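You operate a simulated robot arm through the tools that you are given. There is no shell and no other tool.

Carry out the task below with a simulated two-armed robot. There is one attempt and no reset: what you move stays moved.

## Task
Mix the wash tank to 1.5 % cleaner and make the station ready.
Fine: wash lid shut, source lever on WASH, return lever on TANK; leave the pump off.

The check looks at the end state, three seconds after you hand in, the way a careful person would. Anything else that was tipped, shoved, dropped, spilled or broken makes it a failure. A push-on lid holds only when it is set on centred and level and pressed home; a screw cap is set on level and turned clockwise until tight.

## Robot
Two 7-joint arms with fingered hands on one trunk that stands fixed in place. Base frame: the origin is at the foot of the trunk, x ahead of it, y to its left, z up. Units: m, rad, N and s.
The left shoulder is at [0.07, 0.139, 1.108], the right one opposite. With the tool pointing down near the work surface each hand reaches from about 0.46 to 0.84 m from the base axis, measured 20 degrees to its own side. Payload 3.9 kg a hand.
Tool frame (each hand has its own): the origin (TCP) lies between the finger pads and is the grasp point; the fingertips stand 0.029 m ahead of it; z points along the fingers, y is the line along which they close. The gripper opens to 0.1 m. The gripper's body begins 0.034 m behind the TCP. The gripper is a hand of 5 fingers: y runs from the thumb to the fingers, the wrist lies at [-0.015, -0.105, -0.177] in the tool frame.
Orientation is that of the tool frame in the base frame, as a unit quaternion [w, x, y, z]. With the fingers straight down and the wrist toward the robot, the tool's x, y and z point along [0, 1, 0], [1, 0, 0] and [0, 0, -1] of the base frame.

## Interface
- The arms move only by the tool apply_moves. It takes "left_deltas", "right_deltas" or both (then of equal length, played together; a hand with none holds still); each is a list of rows, each a list of 6 numbers: the shift along the tool's x, y, z in cm, then the turn, a rotation vector about the tool's x, y, z in rad. In form: [[dx, dy, dz, ax, ay, az], ...]. A call has 1 to 20 rows; each row is the pose to reach, as a shift and turn from the pose commanded when the call began, along the tool's axes at that moment. Each row takes 0.2 s and may step no farther than 0.05 m and 0.15 rad from the row before; otherwise, the whole call is refused. Where a pose cannot be reached the arm comes as near as it can. A force on the tool above 50 N (or 10 N above the force at the start of the call, whichever is more), or a blocked arm, ends the call early, and 0.2 s more pass. In this call time passes only in rows, and 0.2 s behind the last. The reply holds the time, the measured pose of the TCP, the force on the tool along the base axes, the opening and the grip force, in the units named above and with some noise, with the torque about the TCP (base axes, N m) and any sound that the robot's microphone picked up.
- Cameras (640 x 400 px; columns grow to the right, rows downward): "scene" is now at [0.1407, 0.0066, 1.438]; the picture's right is [0.08, -1.00, -0.00], its down [-0.48, -0.04, -0.88] and it looks along [0.88, 0.07, -0.48] (base axes); focal length 214 px, centre (320, 200). "left" rides on the left gripper at [-0.066, -0.086, -0.121] in its tool frame; the picture's right is [-0.76, -0.31, 0.58], its down [0.59, -0.70, 0.40] and it looks along [0.28, 0.64, 0.71] (tool axes); focal length 247 px, centre (320, 200). "right" rides on the right gripper at [0.066, -0.086, -0.121] in its tool frame; the picture's right is [-0.76, 0.31, -0.58], its down [-0.59, -0.70, 0.40] and it looks along [-0.28, 0.64, 0.71] (tool axes); focal length 247 px, centre (320, 200). There is no depth. A picture from a camera that has moved, and an enlarged one, comes with that camera's place and axes in the base frame and with its lens.
- grab_frame(camera): a new picture of that camera. No time passes.
- slide_trunk(by): slides the trunk up (or, below 0, down) by that many m; the arms and the scene camera ride with it, the base frame stays. It gives what a move gives, with no picture.
- set_fingers(index, middle, ring, little, thumb_bend, thumb_turn, hand): sets how far each is bent, from 0 (flat) to 100 (curled in); at 30 the hand is open as for a grip, at 70 the pads meet at the TCP. One left out holds its place. A second passes; each finger stops where it meets its share of the squeeze, and holds until it gets a number again. It is the only way to open and close the hand. It gives what a move gives, with no picture; readings hold the bend of each and the force on index, middle, ring, little, thumb and palm. thumb_turn goes from beside the hand (0) to across from the fingers (100), as for a grip.
- turn_head(pan, tilt): turns the head with the scene camera to pan (to the left, within 1.501 rad either way) and tilt (down, from -0.506 to 1.204), counted from straight ahead of the robot. It gives what a move gives.
- zoom(camera, box): a new picture of the part [left, top, right, bottom] of that camera's present view, enlarged. No time passes.
- job_done(): hands the job in; it is judged then, once.

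Places have to be worked out from the pictures, the camera data and where the tool is seen. Open the grippers and draw the arms clear of the work before you hand the job in, unless the task says otherwise.

The tools are called after ">>>" by a JSON object that holds its "method" and its "body". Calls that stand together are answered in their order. apply_moves: Moves the arms, as the interface text tells. Its arguments: {"type":"object","properties":{"left_deltas":{"type":"array","items":{"type":"array","items":{"type":"number"}}},"right_deltas":{"type":"array","items":{"type":"array","items":{"type":"number"}}}},"required":[]} The other tools are called the same way: slide_trunk (by) slides the trunk up or down; set_fingers (index, middle, ring, little, thumb_bend, thumb_turn, hand) moves the fingers one by one; turn_head (pan, tilt) turns the head that bears the scene camera; grab_frame (camera) takes a picture; zoom (camera, box) takes an enlarged picture of a part of a camera's view; job_done () hands the job in.

At the start:

```text
time_s: 0.0
left_tool_pos: [0.4904, 0.2466, 1.3245]
left_tcp_rot: [0.0, 0.708, 0.706, 0.0]
left_wrist_force: [0.9, 0.0, -0.1]
left_ft_torque: [-0.02, -0.02, -0.02]
left_width: 0.0998
left_grasp_force: 0.0
left_shape: jaw
left_bend: [30.0, 30.0, 30.0, 30.0, 30.0, 98.0]
left_finger forces: [0.0, 0.0, 0.1, 0.1, 0.1, 0.1]
right_tool_pos: [0.3458, -0.1191, 1.3457]
right_tcp_rot: [0.001, 0.707, 0.708, -0.001]
right_wrist_force: [-0.2, 0.3, 0.0]
right_ft_torque: [0.01, -0.03, 0.0]
right_width: 0.1001
right_grasp_force: 0.1
right_shape: jaw
right_bend: [30.0, 30.0, 30.0, 30.0, 30.0, 98.0]
right_finger forces: [0.0, 0.0, 0.0, 0.0, 0.1, 0.1]
trunk travel left (down, up): [-0.75, 0.09]
head pan, tilt: [0.079, 0.499]
```

scene: 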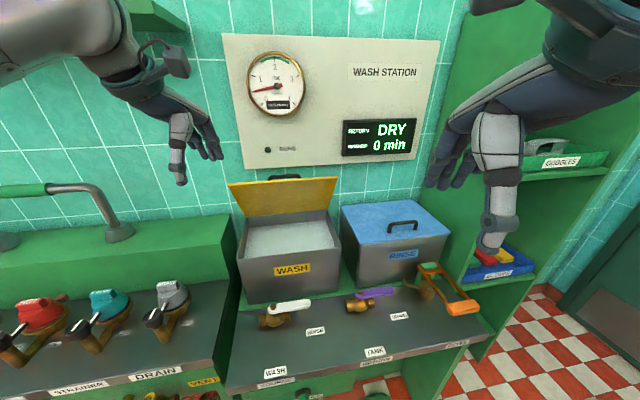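
right: 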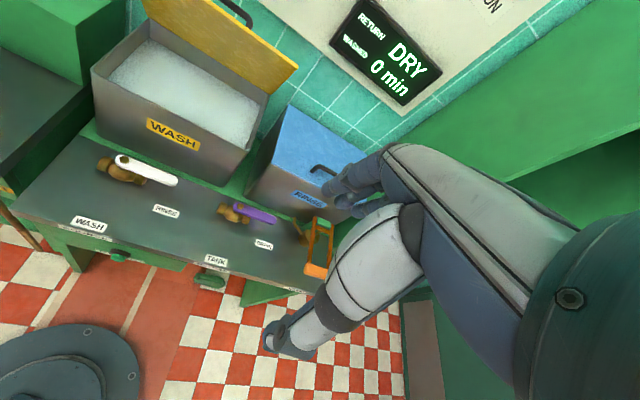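
left: 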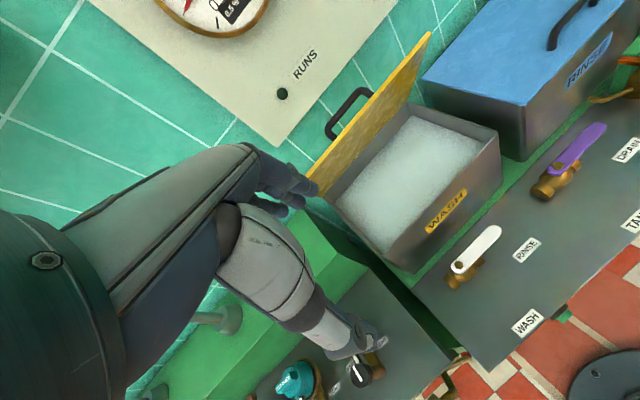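

I see the wash station with an open wash tank, two levers, and a display. I start by looking around with the head to find the cleaner, any instructions and labels.

>>> {"method": "turn_head", "body": {"pan": 0.9, "tilt": 0.5}}

>>> {"method": "grab_frame", "body": {"camera": "scene"}}

>>> {"method": "turn_head", "body": {"pan": -0.7, "tilt": 0.5}}

>>> {"method": "grab_frame", "body": {"camera": "scene"}}

>>> {"method": "turn_head", "body": {"pan": 0.0, "tilt": 1.0}}

>>> {"method": "grab_frame", "body": {"camera": "scene"}}

```text
time_s: 1.1
left_tool_pos: [0.4895, 0.2473, 1.3258]
left_tcp_rot: [0.0, 0.707, 0.707, -0.001]
left_wrist_force: [0.8, 1.1, -0.3]
left_ft_torque: [0.0, 0.02, -0.01]
left_width: 0.1
left_grasp_force: 0.1
left_shape: jaw
left_bend: [30.0, 30.0, 30.0, 30.0, 30.0, 98.0]
left_finger forces: [0.0, 0.0, 0.1, 0.1, 0.0, 0.1]
right_tool_pos: [0.345, -0.1182, 1.3446]
right_tcp_rot: [0.0, 0.706, 0.708, -0.001]
right_wrist_force: [0.6, -0.2, 0.7]
right_ft_torque: [-0.01, 0.01, -0.03]
right_width: 0.1
right_grasp_force: 0.2
right_shape: jaw
right_bend: [30.0, 30.0, 30.0, 30.0, 30.0, 98.0]
right_finger forces: [0.0, 0.1, 0.0, 0.0, 0.1, 0.0]
trunk travel left (down, up): [-0.75, 0.09]
head pan, tilt: [0.901, 0.499]
```

```text
taken
camera scene: at [0.1066, 0.0707, 1.438], right [0.78, -0.62, 0.0], down [-0.3, -0.37, -0.88], along [0.55, 0.69, -0.48], focal length 214 px, centre (320, 200)
```

scene: 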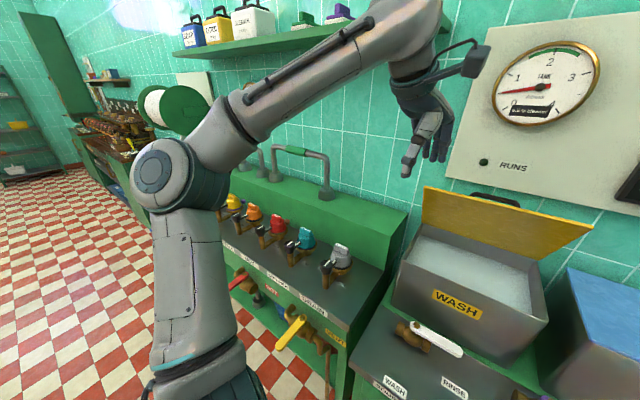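

```text
time_s: 2.8
left_tool_pos: [0.4902, 0.2475, 1.3258]
left_tcp_rot: [-0.001, 0.707, 0.707, 0.0]
left_wrist_force: [0.6, 0.0, 0.3]
left_ft_torque: [-0.03, -0.02, -0.01]
left_width: 0.0996
left_grasp_force: 0.0
left_shape: jaw
left_bend: [30.0, 30.0, 30.0, 30.0, 30.0, 98.0]
left_finger forces: [0.0, 0.0, 0.1, 0.0, 0.0, 0.0]
right_tool_pos: [0.3459, -0.1193, 1.3458]
right_tcp_rot: [0.0, 0.706, 0.709, 0.0]
right_wrist_force: [-0.6, -0.2, 0.0]
right_ft_torque: [0.0, -0.01, -0.01]
right_width: 0.0997
right_grasp_force: 0.0
right_shape: jaw
right_bend: [30.0, 30.0, 30.0, 30.0, 30.0, 98.0]
right_finger forces: [0.1, 0.0, 0.1, 0.0, 0.0, 0.0]
trunk travel left (down, up): [-0.75, 0.09]
head pan, tilt: [-0.7, 0.499]
```

```text
taken
camera scene: at [0.1197, -0.059, 1.438], right [-0.64, -0.77, 0.0], down [-0.37, 0.31, -0.88], along [0.67, -0.57, -0.48], focal length 214 px, centre (320, 200)
```

scene: 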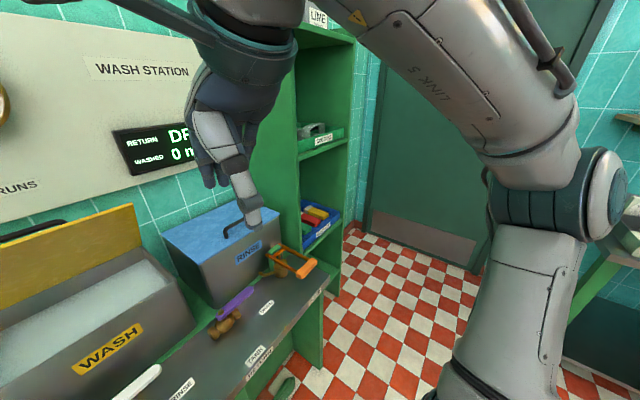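

```text
time_s: 3.9
left_tool_pos: [0.4908, 0.2469, 1.3263]
left_tcp_rot: [0.0, 0.707, 0.707, 0.0]
left_wrist_force: [-0.2, 0.2, -0.5]
left_ft_torque: [0.0, -0.05, -0.04]
left_width: 0.0998
left_grasp_force: 0.1
left_shape: jaw
left_bend: [30.0, 30.0, 30.0, 30.0, 30.0, 98.0]
left_finger forces: [0.0, 0.0, 0.0, 0.0, 0.0, 0.1]
right_tool_pos: [0.3444, -0.1188, 1.3451]
right_tcp_rot: [0.0, 0.706, 0.708, 0.0]
right_wrist_force: [0.3, -1.1, 0.3]
right_ft_torque: [-0.01, -0.01, -0.04]
right_width: 0.0997
right_grasp_force: 0.2
right_shape: jaw
right_bend: [30.0, 30.0, 30.0, 30.0, 30.0, 98.0]
right_finger forces: [0.0, 0.0, 0.0, 0.0, 0.0, 0.0]
trunk travel left (down, up): [-0.75, 0.09]
head pan, tilt: [0.0, 1.0]
```

```text
taken
camera scene: at [0.1197, -0.0006, 1.3969], right [0.0, -1.0, 0.0], down [-0.84, 0.0, -0.54], along [0.54, 0.0, -0.84], focal length 214 px, centre (320, 200)
```

scene: 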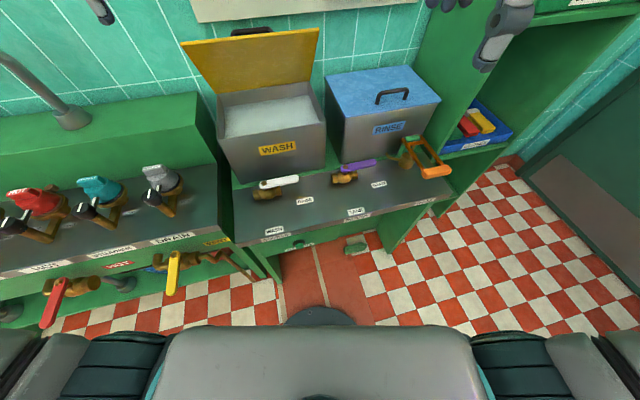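

The left shelf carries labelled jugs, and the right shelf has several bays. I zoom into those and into the labels on the bench and gauge.

>>> {"method": "turn_head", "body": {"pan": 0.9, "tilt": 0.05}}

>>> {"method": "grab_frame", "body": {"camera": "scene"}}

>>> {"method": "turn_head", "body": {"pan": -0.5, "tilt": 0.0}}

>>> {"method": "grab_frame", "body": {"camera": "scene"}}

>>> {"method": "turn_head", "body": {"pan": 0.2, "tilt": 0.1}}

>>> {"method": "grab_frame", "body": {"camera": "scene"}}

```text
time_s: 5.1
left_tool_pos: [0.4902, 0.2473, 1.3252]
left_tcp_rot: [-0.001, 0.707, 0.707, 0.0]
left_wrist_force: [0.3, -0.4, -0.2]
left_ft_torque: [0.04, 0.0, 0.0]
left_width: 0.0998
left_grasp_force: 0.0
left_shape: jaw
left_bend: [30.0, 30.0, 30.0, 30.0, 30.0, 98.0]
left_finger forces: [0.0, 0.0, 0.1, 0.0, 0.1, 0.0]
right_tool_pos: [0.3457, -0.1172, 1.3449]
right_tcp_rot: [-0.001, 0.706, 0.708, 0.0]
right_wrist_force: [-0.3, -0.6, 0.4]
right_ft_torque: [0.0, 0.01, 0.03]
right_width: 0.1
right_grasp_force: 0.1
right_shape: jaw
right_bend: [30.0, 30.0, 30.0, 30.0, 30.0, 98.0]
right_finger forces: [0.0, 0.1, 0.1, 0.0, 0.0, 0.0]
trunk travel left (down, up): [-0.75, 0.09]
head pan, tilt: [0.901, 0.051]
```

```text
taken
camera scene: at [0.1068, 0.0709, 1.4794], right [0.78, -0.62, 0.0], down [-0.03, -0.04, -1.0], along [0.62, 0.78, -0.05], focal length 214 px, centre (320, 200)
```

scene: 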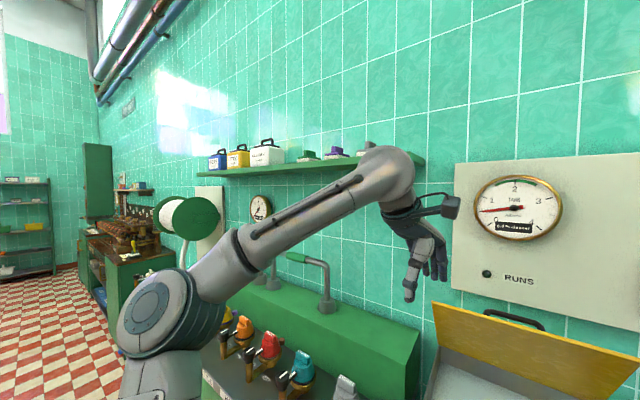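

```text
time_s: 6.7
left_tool_pos: [0.4892, 0.2471, 1.3247]
left_tcp_rot: [0.0, 0.707, 0.707, 0.0]
left_wrist_force: [0.7, 0.7, 0.2]
left_ft_torque: [0.0, -0.02, 0.0]
left_width: 0.0996
left_grasp_force: 0.0
left_shape: jaw
left_bend: [30.0, 30.0, 30.0, 30.0, 30.0, 98.0]
left_finger forces: [0.0, 0.1, 0.0, 0.0, 0.0, 0.0]
right_tool_pos: [0.3454, -0.1181, 1.3455]
right_tcp_rot: [0.0, 0.706, 0.708, -0.001]
right_wrist_force: [0.9, -0.5, 0.8]
right_ft_torque: [-0.02, 0.02, -0.01]
right_width: 0.0998
right_grasp_force: 0.1
right_shape: jaw
right_bend: [30.0, 30.0, 30.0, 30.0, 30.0, 98.0]
right_finger forces: [0.1, 0.0, 0.0, 0.0, 0.0, 0.1]
trunk travel left (down, up): [-0.75, 0.09]
head pan, tilt: [-0.499, 0.0]
```

```text
taken
camera scene: at [0.1291, -0.0435, 1.4841], right [-0.48, -0.88, 0.0], down [0.0, 0.0, -1.0], along [0.88, -0.48, 0.0], focal length 214 px, centre (320, 200)
```

scene: 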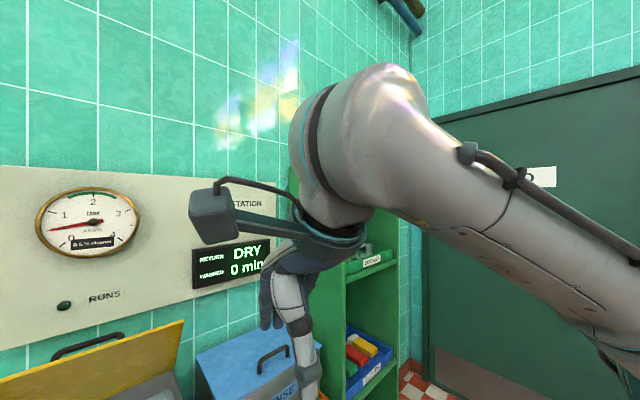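

```text
time_s: 7.7
left_tool_pos: [0.4899, 0.2468, 1.3259]
left_tcp_rot: [0.0, 0.707, 0.707, 0.001]
left_wrist_force: [-0.3, 0.2, 0.4]
left_ft_torque: [0.01, 0.01, 0.03]
left_width: 0.0997
left_grasp_force: 0.0
left_shape: jaw
left_bend: [30.0, 30.0, 30.0, 30.0, 30.0, 98.0]
left_finger forces: [0.0, 0.0, 0.0, 0.0, 0.0, 0.0]
right_tool_pos: [0.346, -0.1195, 1.3448]
right_tcp_rot: [-0.001, 0.706, 0.708, 0.0]
right_wrist_force: [0.3, 1.2, 0.2]
right_ft_torque: [-0.03, -0.02, 0.0]
right_width: 0.0997
right_grasp_force: 0.1
right_shape: jaw
right_bend: [30.0, 30.0, 30.0, 30.0, 30.0, 98.0]
right_finger forces: [0.0, 0.1, 0.0, 0.1, 0.0, 0.1]
trunk travel left (down, up): [-0.75, 0.09]
head pan, tilt: [0.201, 0.099]
```

```text
taken
camera scene: at [0.1402, 0.0177, 1.4751], right [0.2, -0.98, 0.0], down [-0.1, -0.02, -1.0], along [0.98, 0.2, -0.1], focal length 214 px, centre (320, 200)
```

scene: 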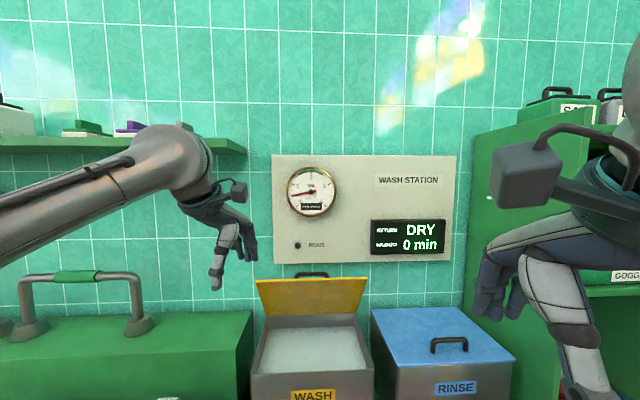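

The gauge appears to be a live cleaner concentration meter (about 0.6 %). I zoom in on the gauge, shelf jugs and top right shelf.

>>> {"method": "zoom", "body": {"camera": "scene", "box": [270, 150, 350, 200]}}

>>> {"method": "zoom", "body": {"camera": "scene", "box": [510, 60, 640, 141]}}

>>> {"method": "zoom", "body": {"camera": "scene", "box": [270, 150, 470, 275]}}

>>> {"method": "zoom", "body": {"camera": "scene", "box": [0, 80, 200, 205]}}

>>> {"method": "zoom", "body": {"camera": "left", "box": [400, 100, 640, 250]}}

>>> {"method": "zoom", "body": {"camera": "right", "box": [50, 120, 370, 320]}}

```text
8.00 times, centred on (310, 175) of scene
camera zoom: at [0.1402, 0.0177, 1.4751], right [0.2, -0.98, 0.0], down [-0.1, -0.02, -1.0], along [0.98, 0.2, -0.1], focal length 1716 px, centre (400, 400)
```

zoom: 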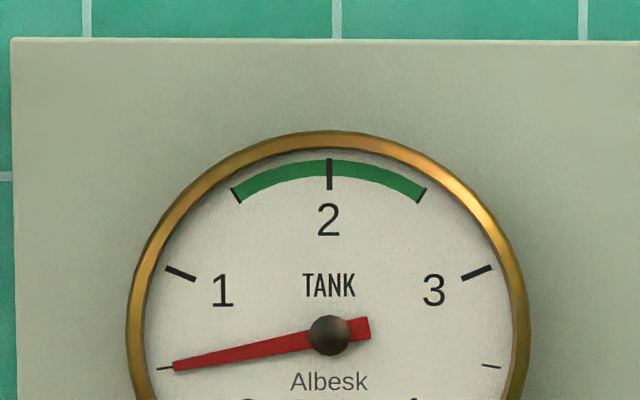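

```text
4.92 times, centred on (575, 100) of scene
camera zoom: at [0.1402, 0.0177, 1.4751], right [0.2, -0.98, 0.0], down [-0.1, -0.02, -1.0], along [0.98, 0.2, -0.1], focal length 1056 px, centre (-935, 690)
```

zoom: 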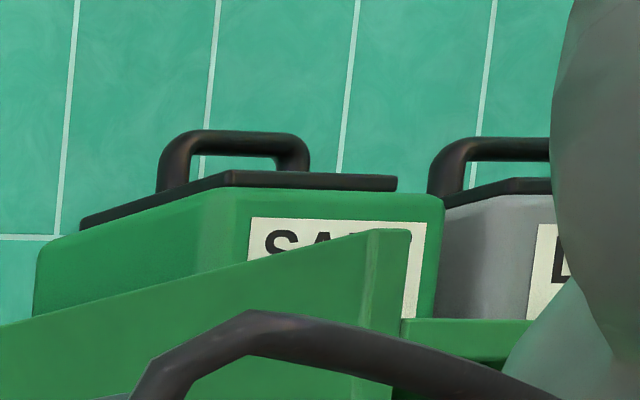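

```text
3.20 times, centred on (370, 212) of scene
camera zoom: at [0.1402, 0.0177, 1.4751], right [0.2, -0.98, 0.0], down [-0.1, -0.02, -1.0], along [0.98, 0.2, -0.1], focal length 686 px, centre (160, 160)
```

zoom: 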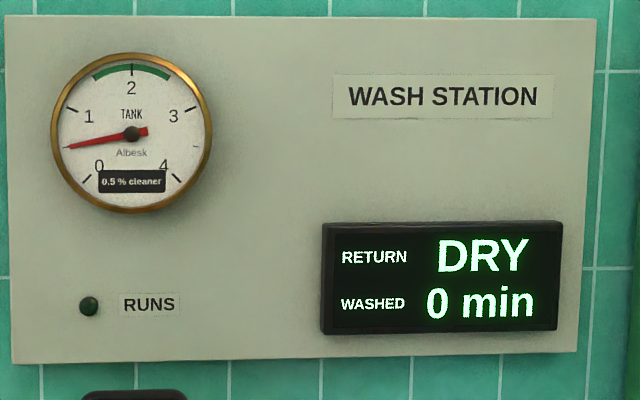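

```text
3.20 times, centred on (100, 142) of scene
camera zoom: at [0.1402, 0.0177, 1.4751], right [0.2, -0.98, 0.0], down [-0.1, -0.02, -1.0], along [0.98, 0.2, -0.1], focal length 686 px, centre (1024, 384)
```

zoom: 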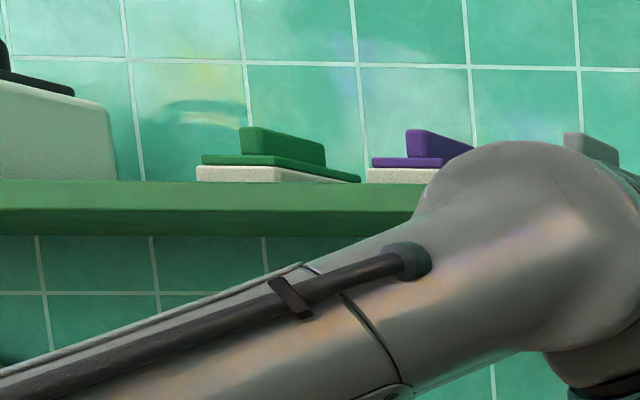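

```text
2.67 times, centred on (520, 175) of left
camera zoom: at [0.4043, 0.1818, 1.4469], right [-0.31, -0.76, -0.58], down [-0.7, 0.59, -0.4], along [0.64, 0.28, -0.71], focal length 659 px, centre (-213, 267)
```

zoom: 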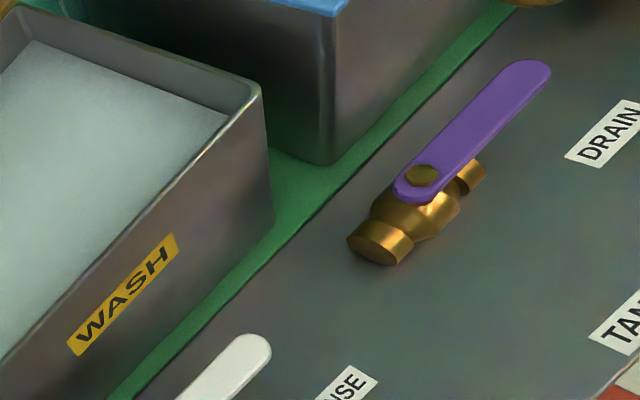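

```text
2.00 times, centred on (210, 220) of right
camera zoom: at [0.2596, -0.0522, 1.4654], right [0.31, -0.76, 0.58], down [-0.7, -0.59, -0.4], along [0.64, -0.28, -0.71], focal length 494 px, centre (540, 160)
```

zoom: 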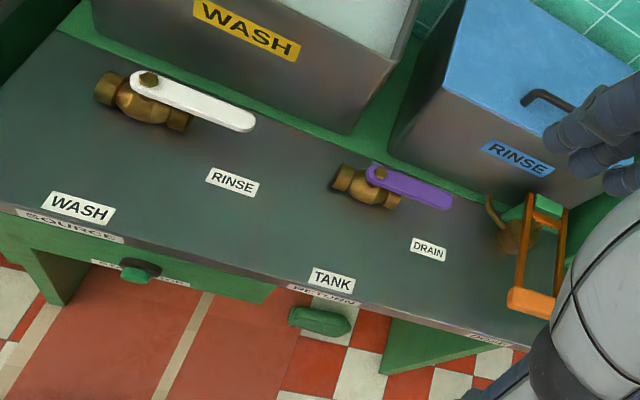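

The wash tank gauge reads 0.5 % (name "Albesk"). I now look at the bench front edge, the left bench and the shelf on the right for the cleaner and its dosing instructions.

>>> {"method": "turn_head", "body": {"pan": 0.0, "tilt": 0.85}}

>>> {"method": "zoom", "body": {"camera": "scene", "box": [200, 140, 440, 290]}}

>>> {"method": "zoom", "body": {"camera": "scene", "box": [0, 120, 260, 282]}}

>>> {"method": "zoom", "body": {"camera": "scene", "box": [400, 20, 640, 170]}}

>>> {"method": "zoom", "body": {"camera": "scene", "box": [200, 250, 440, 400]}}

```text
time_s: 8.8
left_tool_pos: [0.4895, 0.2467, 1.3246]
left_tcp_rot: [-0.001, 0.707, 0.707, 0.0]
left_wrist_force: [-0.4, -0.2, 0.4]
left_ft_torque: [-0.01, 0.0, 0.0]
left_width: 0.0999
left_grasp_force: 0.1
left_shape: jaw
left_bend: [30.0, 30.0, 30.0, 30.0, 30.0, 98.0]
left_finger forces: [0.0, 0.0, 0.0, 0.0, 0.0, 0.0]
right_tool_pos: [0.3474, -0.118, 1.3458]
right_tcp_rot: [0.0, 0.706, 0.708, 0.0]
right_wrist_force: [0.7, -0.8, 0.1]
right_ft_torque: [0.02, 0.01, 0.0]
right_width: 0.0997
right_grasp_force: 0.1
right_shape: jaw
right_bend: [30.0, 30.0, 30.0, 30.0, 30.0, 98.0]
right_finger forces: [0.0, 0.0, 0.0, 0.0, 0.1, 0.0]
trunk travel left (down, up): [-0.75, 0.09]
head pan, tilt: [0.0, 0.85]
```

```text
2.67 times, centred on (320, 215) of scene
camera zoom: at [0.1283, -0.0005, 1.4081], right [0.0, -1.0, 0.0], down [-0.75, 0.0, -0.66], along [0.66, 0.0, -0.75], focal length 572 px, centre (320, 160)
```

zoom: 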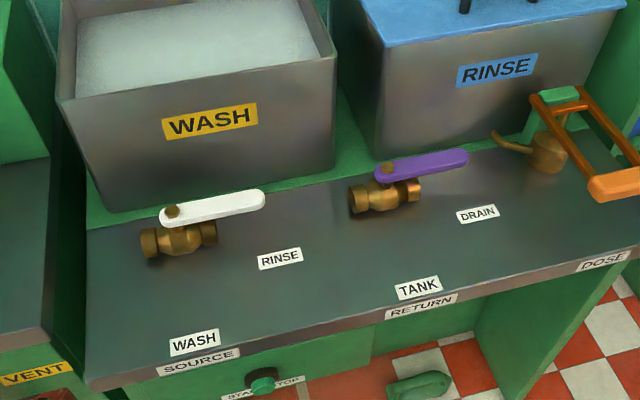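

```text
2.46 times, centred on (130, 201) of scene
camera zoom: at [0.1283, -0.0005, 1.4081], right [0.0, -1.0, 0.0], down [-0.75, 0.0, -0.66], along [0.66, 0.0, -0.75], focal length 528 px, centre (788, 198)
```

zoom: 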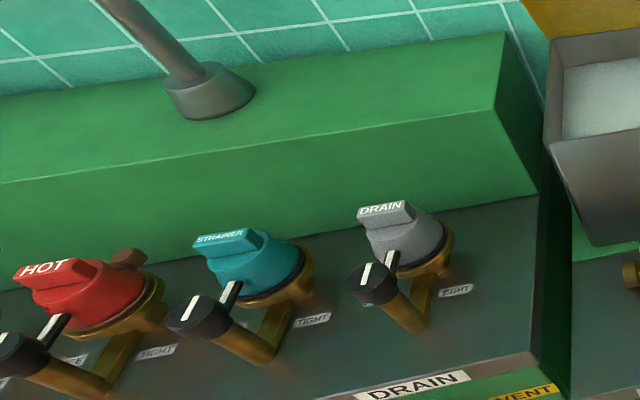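

```text
2.67 times, centred on (520, 95) of scene
camera zoom: at [0.1283, -0.0005, 1.4081], right [0.0, -1.0, 0.0], down [-0.75, 0.0, -0.66], along [0.66, 0.0, -0.75], focal length 572 px, centre (-213, 480)
```

zoom: 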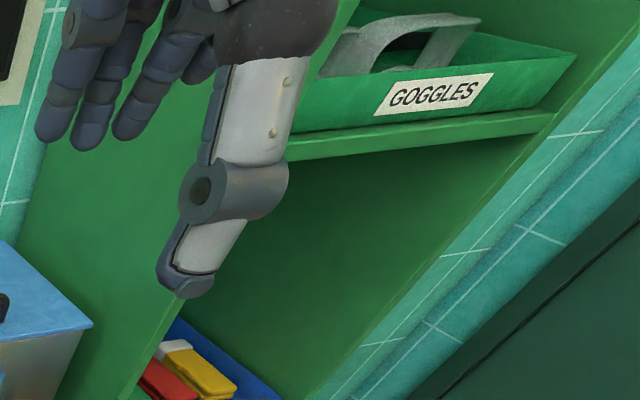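

```text
2.67 times, centred on (320, 325) of scene
camera zoom: at [0.1283, -0.0005, 1.4081], right [0.0, -1.0, 0.0], down [-0.75, 0.0, -0.66], along [0.66, 0.0, -0.75], focal length 572 px, centre (320, -133)
```

zoom: 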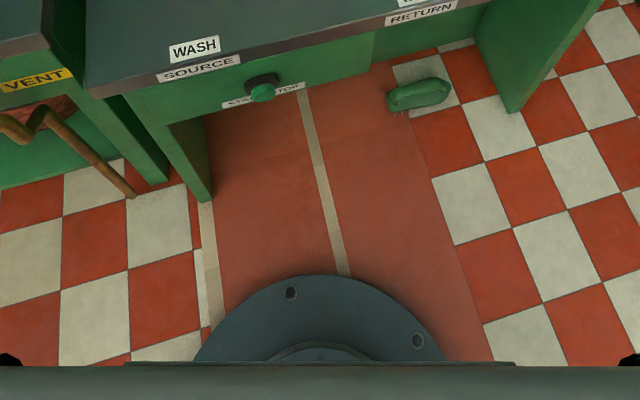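

At the right end of the bench there is a brass "DOSE" hand pump with an orange handle. I zoom in on it and on the start/stop switch.

>>> {"method": "zoom", "body": {"camera": "scene", "box": [375, 150, 455, 200]}}

>>> {"method": "zoom", "body": {"camera": "scene", "box": [375, 170, 495, 245]}}

>>> {"method": "zoom", "body": {"camera": "scene", "box": [270, 260, 350, 310]}}

>>> {"method": "zoom", "body": {"camera": "right", "box": [280, 160, 360, 210]}}

>>> {"method": "zoom", "body": {"camera": "right", "box": [270, 200, 350, 290]}}

```text
8.00 times, centred on (415, 175) of scene
camera zoom: at [0.1283, -0.0005, 1.4081], right [0.0, -1.0, 0.0], down [-0.75, 0.0, -0.66], along [0.66, 0.0, -0.75], focal length 1716 px, centre (-440, 400)
```

zoom: 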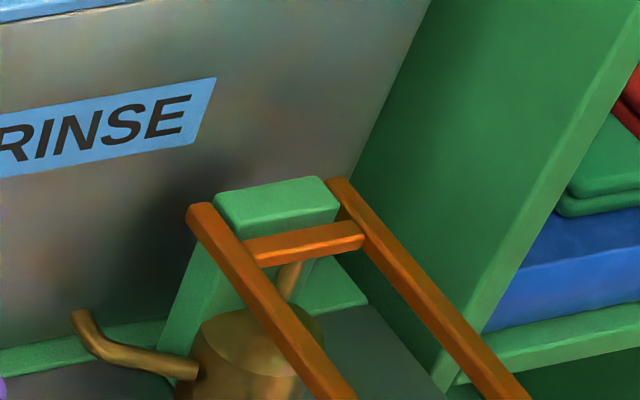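

```text
5.33 times, centred on (435, 208) of scene
camera zoom: at [0.1283, -0.0005, 1.4081], right [0.0, -1.0, 0.0], down [-0.75, 0.0, -0.66], along [0.66, 0.0, -0.75], focal length 1144 px, centre (-293, 160)
```

zoom: 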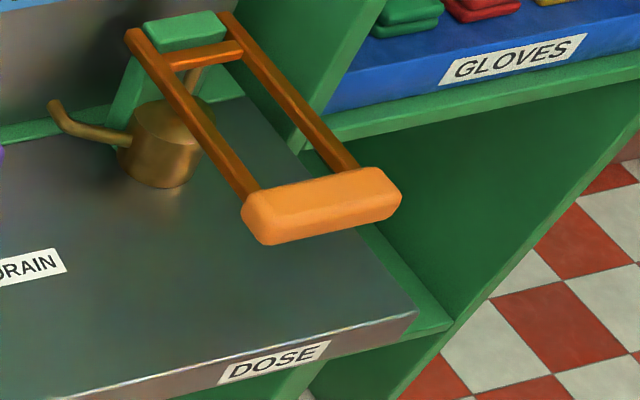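

```text
8.00 times, centred on (310, 285) of scene
camera zoom: at [0.1283, -0.0005, 1.4081], right [0.0, -1.0, 0.0], down [-0.75, 0.0, -0.66], along [0.66, 0.0, -0.75], focal length 1716 px, centre (400, -480)
```

zoom: 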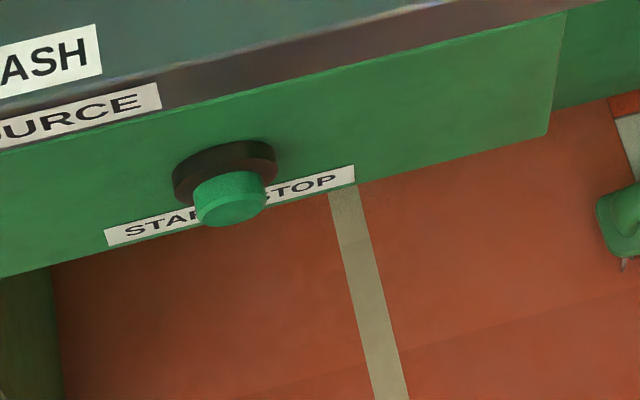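

```text
8.00 times, centred on (320, 185) of right
camera zoom: at [0.2597, -0.0521, 1.4654], right [0.31, -0.76, 0.58], down [-0.7, -0.59, -0.4], along [0.64, -0.28, -0.71], focal length 1976 px, centre (320, 320)
```

zoom: 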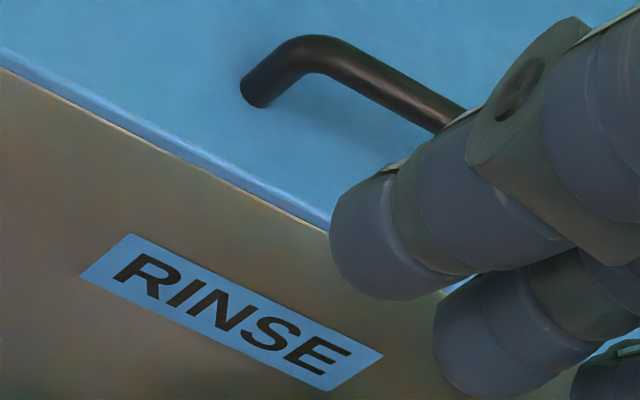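

```text
4.44 times, centred on (310, 245) of right
camera zoom: at [0.2597, -0.0521, 1.4654], right [0.31, -0.76, 0.58], down [-0.7, -0.59, -0.4], along [0.64, -0.28, -0.71], focal length 1098 px, centre (364, 0)
```

zoom: 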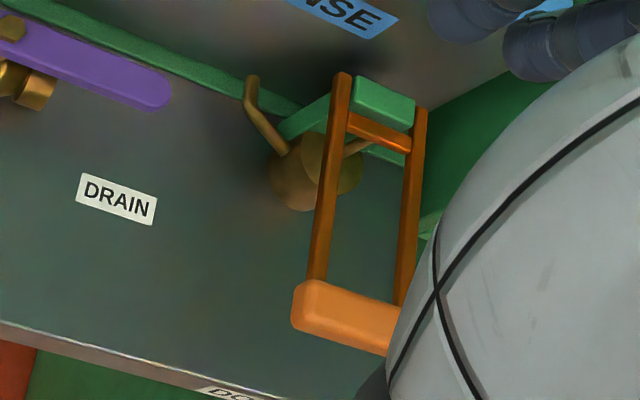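

The DOSE pump handle sits near (0.51, -0.33, 0.94); the levers pivot near (0.54, 0.18) and (0.61, -0.09). I move the right hand out to the right, well above the bench, to view the pump from nearer.

>>> {"method": "apply_moves", "body": {"right_deltas": [[-3.5, 0.93, 1.2, 0, 0, 0], [-7.0, 1.85, 2.4, 0, 0, 0], [-10.5, 2.8, 3.6, 0, 0, 0], [-14.0, 3.7, 4.8, 0, 0, 0], [-17.6, 4.6, 6.0, 0, 0, 0], [-21.1, 5.55, 7.2, 0, 0, 0], [-24.6, 6.5, 8.4, 0, 0, 0], [-28.1, 7.4, 9.6, 0, 0, 0]]}}

>>> {"method": "grab_frame", "body": {"camera": "right"}}

>>> {"method": "turn_head", "body": {"pan": -0.4, "tilt": 0.6}}

>>> {"method": "grab_frame", "body": {"camera": "scene"}}

```text
time_s: 10.6
left_tool_pos: [0.4899, 0.2461, 1.3255]
left_tcp_rot: [-0.001, 0.707, 0.707, 0.0]
left_wrist_force: [0.1, 0.1, 0.5]
left_ft_torque: [0.02, 0.0, 0.03]
left_width: 0.0997
left_grasp_force: 0.1
left_shape: jaw
left_bend: [30.0, 30.0, 30.0, 30.0, 30.0, 98.0]
left_finger forces: [0.1, 0.0, 0.1, 0.1, 0.0, 0.0]
right_tool_pos: [0.4217, -0.4006, 1.2479]
right_tcp_rot: [-0.001, 0.706, 0.708, 0.001]
right_wrist_force: [-0.7, -0.4, -0.4]
right_ft_torque: [-0.01, 0.03, 0.0]
right_width: 0.1
right_grasp_force: 0.0
right_shape: jaw
right_bend: [30.0, 30.0, 30.0, 30.0, 30.0, 98.0]
right_finger forces: [0.1, 0.0, 0.0, 0.1, 0.1, 0.0]
trunk travel left (down, up): [-0.75, 0.09]
head pan, tilt: [0.0, 0.85]
```

```text
taken
camera right: at [0.3353, -0.3338, 1.3686], right [0.31, -0.76, 0.58], down [-0.7, -0.59, -0.4], along [0.64, -0.28, -0.71], focal length 247 px, centre (320, 200)
```

right: 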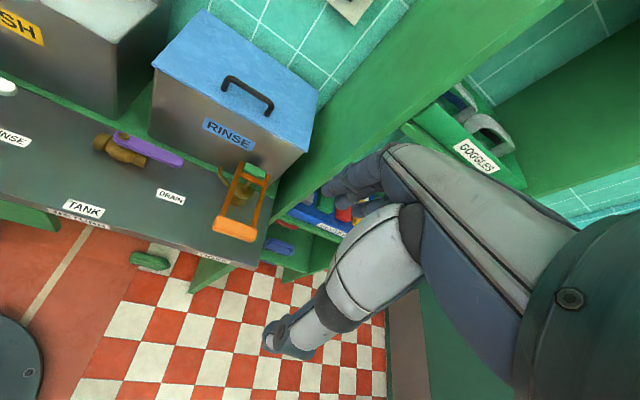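

```text
time_s: 11.5
left_tool_pos: [0.4896, 0.2471, 1.3244]
left_tcp_rot: [0.0, 0.706, 0.708, 0.0]
left_wrist_force: [-0.1, -0.1, 0.1]
left_ft_torque: [-0.03, 0.02, 0.0]
left_width: 0.0998
left_grasp_force: 0.0
left_shape: jaw
left_bend: [30.0, 30.0, 30.0, 30.0, 30.0, 98.0]
left_finger forces: [0.1, 0.0, 0.0, 0.1, 0.0, 0.0]
right_tool_pos: [0.4213, -0.3989, 1.2486]
right_tcp_rot: [0.0, 0.707, 0.707, 0.001]
right_wrist_force: [0.1, -0.3, 0.2]
right_ft_torque: [0.0, -0.04, 0.0]
right_width: 0.1
right_grasp_force: 0.0
right_shape: jaw
right_bend: [30.0, 30.0, 30.0, 30.0, 30.0, 98.0]
right_finger forces: [0.0, 0.0, 0.0, 0.0, 0.0, 0.0]
trunk travel left (down, up): [-0.75, 0.09]
head pan, tilt: [-0.4, 0.6]
```

```text
taken
camera scene: at [0.1314, -0.0346, 1.4289], right [-0.39, -0.92, 0.0], down [-0.52, 0.22, -0.82], along [0.76, -0.32, -0.57], focal length 214 px, centre (320, 200)
```

scene: 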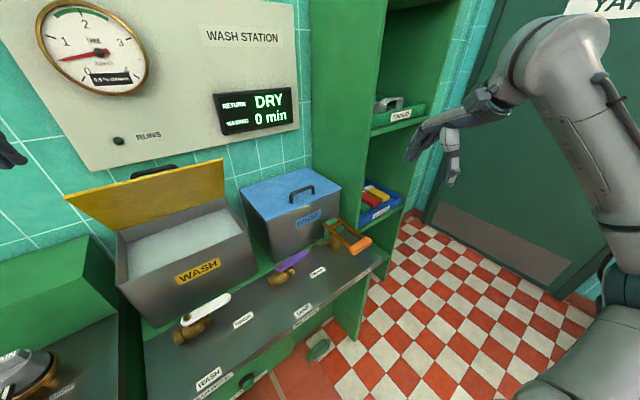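

Both views now show the pump clearly. I zoom into each for triangulation.

>>> {"method": "zoom", "body": {"camera": "scene", "box": [296, 205, 392, 265]}}

>>> {"method": "zoom", "body": {"camera": "right", "box": [186, 150, 282, 250]}}

>>> {"method": "zoom", "body": {"camera": "scene", "box": [60, 150, 260, 320]}}

>>> {"method": "zoom", "body": {"camera": "scene", "box": [150, 240, 390, 390]}}

```text
6.67 times, centred on (344, 235) of scene
camera zoom: at [0.1314, -0.0346, 1.4289], right [-0.39, -0.92, 0.0], down [-0.52, 0.22, -0.82], along [0.76, -0.32, -0.57], focal length 1430 px, centre (160, -33)
```

zoom: 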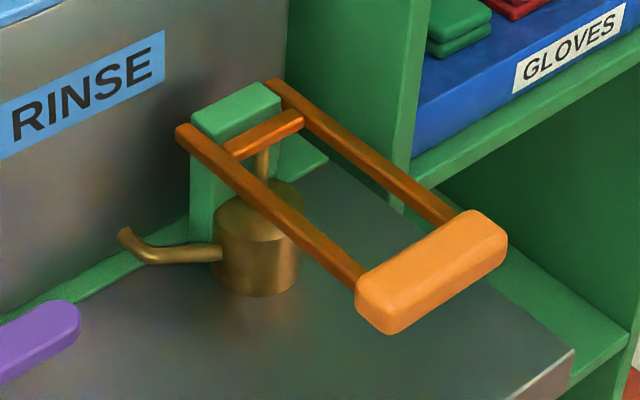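

```text
4.00 times, centred on (234, 200) of right
camera zoom: at [0.3347, -0.3316, 1.3695], right [0.31, -0.76, 0.58], down [-0.7, -0.59, -0.4], along [0.64, -0.28, -0.71], focal length 988 px, centre (664, 200)
```

zoom: 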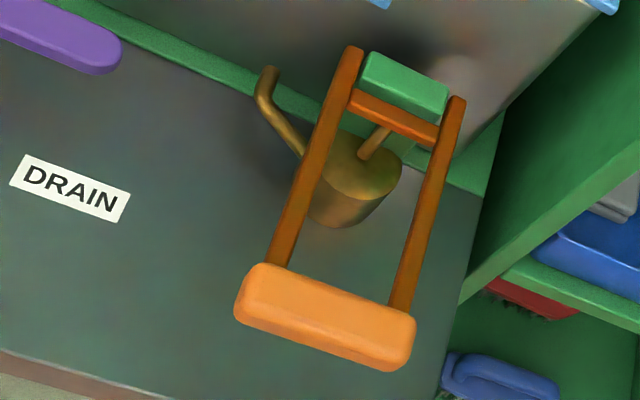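

```text
2.35 times, centred on (160, 235) of scene
camera zoom: at [0.1314, -0.0346, 1.4289], right [-0.39, -0.92, 0.0], down [-0.52, 0.22, -0.82], along [0.76, -0.32, -0.57], focal length 505 px, centre (696, 118)
```

zoom: 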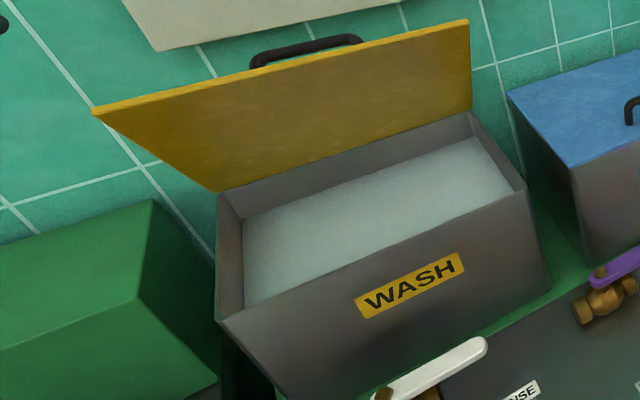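

```text
2.67 times, centred on (270, 315) of scene
camera zoom: at [0.1314, -0.0346, 1.4289], right [-0.39, -0.92, 0.0], down [-0.52, 0.22, -0.82], along [0.76, -0.32, -0.57], focal length 572 px, centre (453, -107)
```

zoom: 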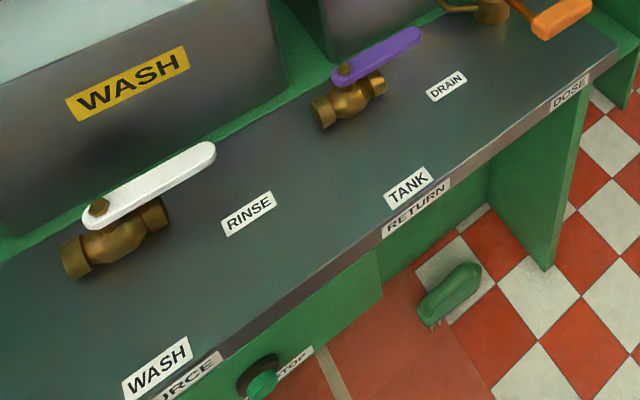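

I place the pump bar's centre at about (0.572, -0.379, 0.863), the bench top at z≈0.75, and the lever yawed about 14°. I pinch the right fingers closed and bring the fingertips above the bar.

>>> {"method": "set_fingers", "body": {"hand": "right", "index": 70, "middle": 70, "ring": 70, "little": 70, "thumb_bend": 70}}

>>> {"method": "apply_moves", "body": {"right_deltas": [[0.26, 1.9, 3.3, 0, 0, -0.03], [0.53, 3.8, 6.6, 0, 0, -0.06], [0.8, 5.6, 9.9, 0, 0, -0.09], [1.05, 7.5, 13.2, 0, 0, -0.12], [1.3, 9.4, 16.5, 0, 0, -0.15], [1.6, 11.3, 19.8, 0, 0, -0.18], [1.85, 13.2, 23.1, 0, 0, -0.21], [2.1, 15.05, 26.5, 0, 0, -0.246]]}}

>>> {"method": "grab_frame", "body": {"camera": "right"}}

>>> {"method": "grab_frame", "body": {"camera": "scene"}}

```text
time_s: 12.5
left_tool_pos: [0.4891, 0.2477, 1.3244]
left_tcp_rot: [0.001, 0.707, 0.707, 0.0]
left_wrist_force: [0.3, 0.2, 0.1]
left_ft_torque: [0.03, 0.01, -0.04]
left_width: 0.0999
left_grasp_force: 0.2
left_shape: jaw
left_bend: [30.0, 30.0, 30.0, 30.0, 30.0, 98.0]
left_finger forces: [0.0, 0.1, 0.0, 0.0, 0.1, 0.0]
right_tool_pos: [0.4218, -0.3983, 1.2491]
right_tcp_rot: [0.0, 0.707, 0.707, 0.0]
right_wrist_force: [1.0, -0.9, -0.3]
right_ft_torque: [-0.02, 0.02, 0.01]
right_width: 0.0015
right_grasp_force: 0.2
right_shape: fingers
right_bend: [70.0, 70.0, 70.0, 70.0, 70.0, 98.0]
right_finger forces: [0.0, 0.0, 0.0, 0.1, 0.0, 0.0]
trunk travel left (down, up): [-0.75, 0.09]
head pan, tilt: [-0.4, 0.6]
```

```text
time_s: 14.3
left_tool_pos: [0.4912, 0.2477, 1.3246]
left_tcp_rot: [0.0, 0.707, 0.707, -0.001]
left_wrist_force: [0.1, 0.0, -0.4]
left_ft_torque: [-0.03, 0.01, -0.02]
left_width: 0.0999
left_grasp_force: 0.0
left_shape: jaw
left_bend: [30.0, 30.0, 30.0, 30.0, 30.0, 98.0]
left_finger forces: [0.0, 0.1, 0.1, 0.0, 0.1, 0.0]
right_tool_pos: [0.5722, -0.3764, 0.9816]
right_tcp_rot: [0.0, 0.614, 0.789, 0.0]
right_wrist_force: [-0.2, -0.6, 0.7]
right_ft_torque: [-0.01, 0.02, -0.03]
right_width: 0.0017
right_grasp_force: 0.0
right_shape: fingers
right_bend: [70.0, 70.0, 70.0, 70.0, 70.0, 98.0]
right_finger forces: [0.0, 0.1, 0.1, 0.1, 0.1, 0.0]
trunk travel left (down, up): [-0.75, 0.09]
head pan, tilt: [-0.4, 0.6]
```

```text
taken
camera right: at [0.473, -0.3329, 1.1028], right [0.48, -0.66, 0.58], down [-0.54, -0.74, -0.4], along [0.69, -0.12, -0.71], focal length 247 px, centre (320, 200)
```

right: 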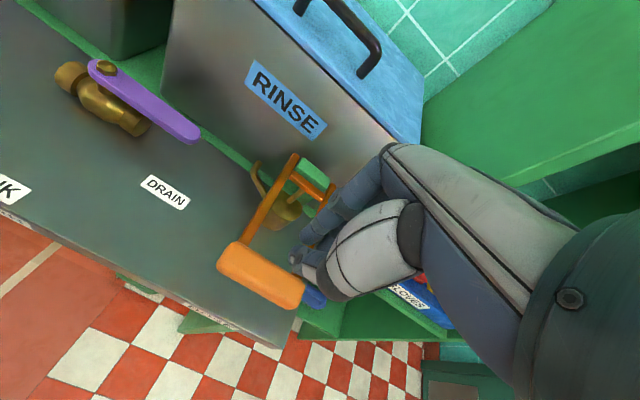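

```text
taken
camera scene: at [0.1328, -0.0345, 1.4288], right [-0.39, -0.92, 0.0], down [-0.52, 0.22, -0.82], along [0.76, -0.32, -0.57], focal length 214 px, centre (320, 200)
```

scene: 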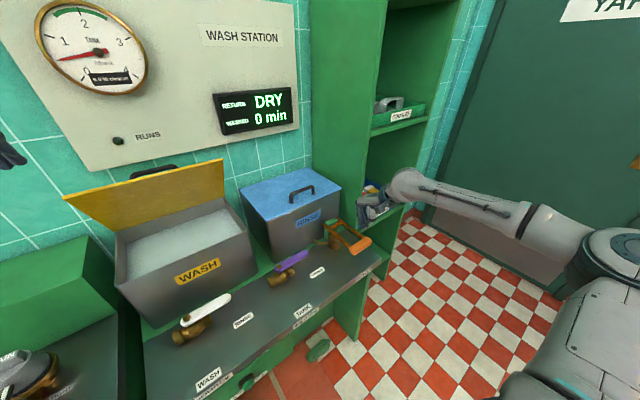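

The bar lies directly beneath the pinched fingertips. I lower to just above the bar and then check.

>>> {"method": "apply_moves", "body": {"right_deltas": [[0, 0, 2.5, 0, 0, 0], [0, 0, 5.0, 0, 0, 0], [0, 0, 6.5, 0, 0, 0], [0, 0, 7.0, 0, 0, 0], [0, 0, 7.5, 0, 0, 0]]}}

>>> {"method": "grab_frame", "body": {"camera": "right"}}

>>> {"method": "zoom", "body": {"camera": "scene", "box": [296, 195, 392, 255]}}

>>> {"method": "zoom", "body": {"camera": "scene", "box": [30, 0, 158, 100]}}

```text
time_s: 15.5
left_tool_pos: [0.4894, 0.2464, 1.3251]
left_tcp_rot: [0.0, 0.707, 0.707, 0.0]
left_wrist_force: [0.1, 0.0, -0.3]
left_ft_torque: [-0.05, -0.02, 0.01]
left_width: 0.0999
left_grasp_force: 0.1
left_shape: jaw
left_bend: [30.0, 30.0, 30.0, 30.0, 30.0, 98.0]
left_finger forces: [0.0, 0.1, 0.1, 0.0, 0.1, 0.1]
right_tool_pos: [0.5713, -0.378, 0.9084]
right_tcp_rot: [0.001, 0.615, 0.789, 0.0]
right_wrist_force: [0.4, -0.1, 0.3]
right_ft_torque: [-0.01, 0.0, 0.01]
right_width: 0.0016
right_grasp_force: 0.1
right_shape: fingers
right_bend: [70.0, 70.0, 70.0, 70.0, 70.0, 98.0]
right_finger forces: [0.1, 0.0, 0.1, 0.1, 0.0, 0.1]
trunk travel left (down, up): [-0.75, 0.09]
head pan, tilt: [-0.4, 0.6]
```

```text
taken
camera right: at [0.4708, -0.3336, 1.0292], right [0.48, -0.66, 0.58], down [-0.54, -0.74, -0.4], along [0.69, -0.12, -0.71], focal length 247 px, centre (320, 200)
```

right: 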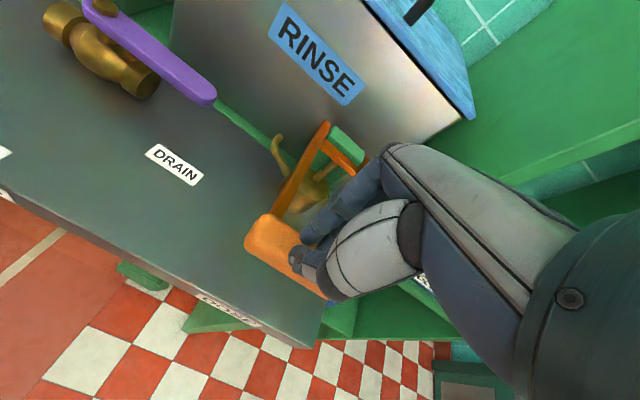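

```text
6.67 times, centred on (344, 225) of scene
camera zoom: at [0.1315, -0.0348, 1.4289], right [-0.39, -0.92, 0.0], down [-0.52, 0.22, -0.83], along [0.76, -0.32, -0.56], focal length 1430 px, centre (160, 33)
```

zoom: 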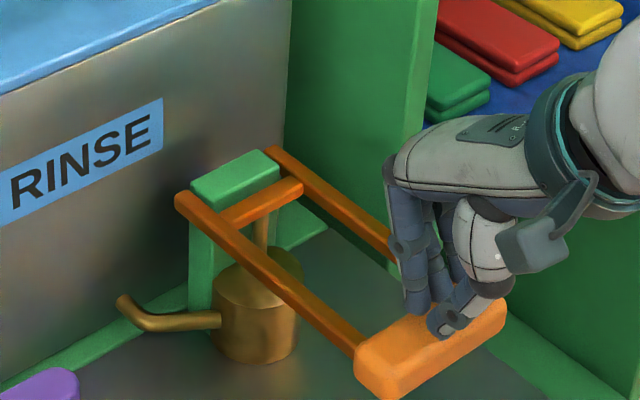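

```text
4.00 times, centred on (94, 50) of scene
camera zoom: at [0.1315, -0.0348, 1.4289], right [-0.39, -0.92, 0.0], down [-0.52, 0.22, -0.83], along [0.76, -0.32, -0.56], focal length 858 px, centre (1224, 800)
```

zoom: 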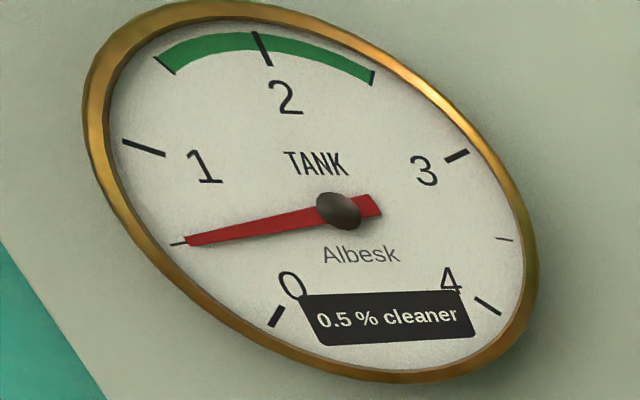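

The thumb and fingertips are right on the bar's top, gauge at 0.5 %. I press down slowly a few centimetres and read the force and gauge.

>>> {"method": "apply_moves", "body": {"right_deltas": [[0, 0, 0.5, 0, 0, 0], [0, 0, 1.0, 0, 0, 0], [0, 0, 1.5, 0, 0, 0], [0, 0, 2.0, 0, 0, 0]]}}

>>> {"method": "grab_frame", "body": {"camera": "scene"}}

>>> {"method": "zoom", "body": {"camera": "scene", "box": [296, 195, 392, 255]}}

```text
time_s: 16.5
left_tool_pos: [0.4898, 0.247, 1.3256]
left_tcp_rot: [0.0, 0.707, 0.707, 0.0]
left_wrist_force: [0.2, -0.2, 0.0]
left_ft_torque: [-0.01, 0.02, 0.0]
left_width: 0.0995
left_grasp_force: 0.1
left_shape: jaw
left_bend: [30.0, 30.0, 30.0, 30.0, 30.0, 98.0]
left_finger forces: [0.0, 0.1, 0.1, 0.0, 0.0, 0.1]
right_tool_pos: [0.57, -0.3774, 0.8879]
right_tcp_rot: [0.0, 0.614, 0.789, 0.0]
right_wrist_force: [-0.1, 0.4, 1.5]
right_ft_torque: [-0.01, 0.03, -0.01]
right_width: 0.0014
right_grasp_force: 0.4
right_shape: fingers
right_bend: [70.0, 70.0, 70.0, 70.0, 70.0, 98.0]
right_finger forces: [0.0, 1.0, 0.0, 0.0, 0.0, 0.0]
trunk travel left (down, up): [-0.75, 0.09]
head pan, tilt: [-0.4, 0.6]
```

```text
taken
camera scene: at [0.1315, -0.0347, 1.4289], right [-0.39, -0.92, 0.0], down [-0.52, 0.22, -0.83], along [0.76, -0.32, -0.56], focal length 214 px, centre (320, 200)
```

scene: 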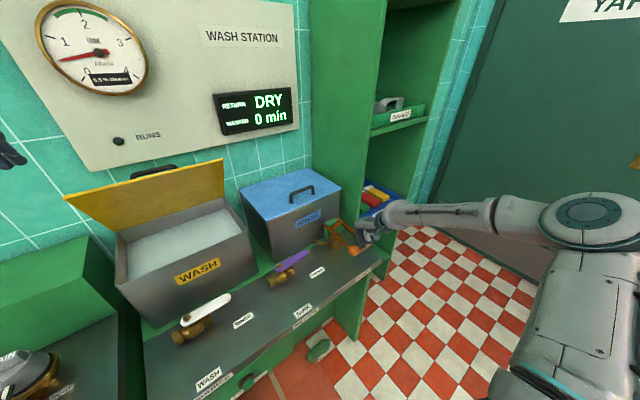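

```text
6.67 times, centred on (344, 225) of scene
camera zoom: at [0.1315, -0.0347, 1.4289], right [-0.39, -0.92, 0.0], down [-0.52, 0.22, -0.83], along [0.76, -0.32, -0.56], focal length 1430 px, centre (160, 33)
```

zoom: 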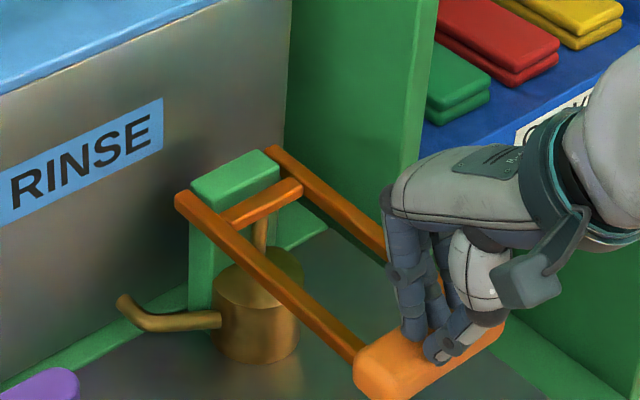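

Contact has just begun (middle finger 1 N). I continue pressing down in small steps.

>>> {"method": "apply_moves", "body": {"right_deltas": [[0, 0, 0.5, 0, 0, 0], [0, 0, 1.0, 0, 0, 0], [0, 0, 1.5, 0, 0, 0], [0, 0, 2.0, 0, 0, 0]]}}

>>> {"method": "zoom", "body": {"camera": "scene", "box": [296, 195, 392, 255]}}

>>> {"method": "zoom", "body": {"camera": "scene", "box": [30, 0, 158, 100]}}

```text
time_s: 17.5
left_tool_pos: [0.49, 0.2477, 1.3265]
left_tcp_rot: [0.0, 0.707, 0.707, 0.0]
left_wrist_force: [-0.1, -0.7, 0.8]
left_ft_torque: [0.04, 0.03, 0.01]
left_width: 0.0997
left_grasp_force: 0.0
left_shape: jaw
left_bend: [30.0, 30.0, 30.0, 30.0, 30.0, 98.0]
left_finger forces: [0.0, 0.0, 0.0, 0.1, 0.0, 0.0]
right_tool_pos: [0.5711, -0.3775, 0.8692]
right_tcp_rot: [0.001, 0.614, 0.789, 0.0]
right_wrist_force: [-0.3, -0.1, 1.1]
right_ft_torque: [-0.03, -0.01, 0.01]
right_width: 0.0017
right_grasp_force: 0.9
right_shape: fingers
right_bend: [70.0, 70.0, 70.0, 70.0, 70.0, 98.0]
right_finger forces: [0.0, 2.1, 0.0, 0.1, 0.0, 0.0]
trunk travel left (down, up): [-0.75, 0.09]
head pan, tilt: [-0.4, 0.6]
```

```text
6.67 times, centred on (344, 225) of scene
camera zoom: at [0.1314, -0.0347, 1.4289], right [-0.39, -0.92, 0.0], down [-0.52, 0.22, -0.83], along [0.76, -0.32, -0.56], focal length 1430 px, centre (160, 33)
```

zoom: 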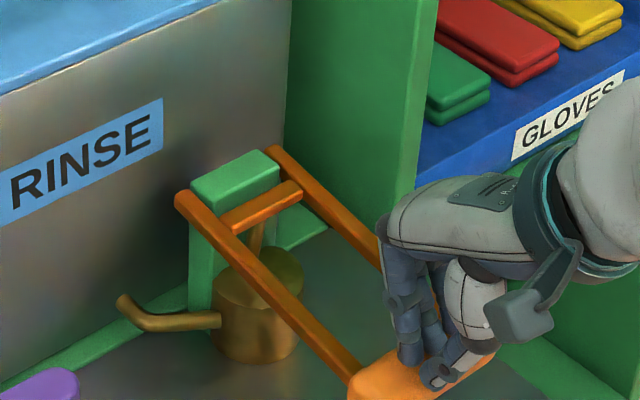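

```text
4.00 times, centred on (94, 50) of scene
camera zoom: at [0.1314, -0.0347, 1.4289], right [-0.39, -0.92, 0.0], down [-0.52, 0.22, -0.83], along [0.76, -0.32, -0.56], focal length 858 px, centre (1224, 800)
```

zoom: 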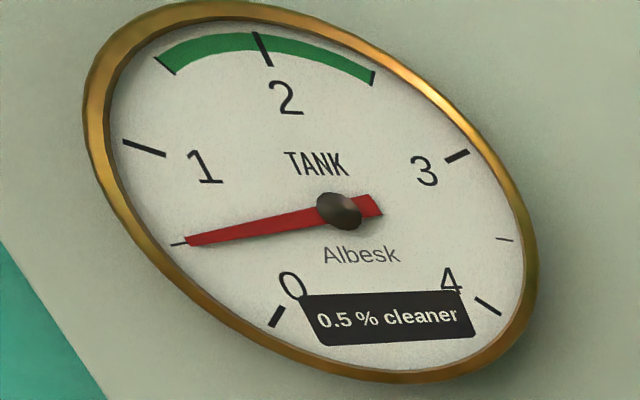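

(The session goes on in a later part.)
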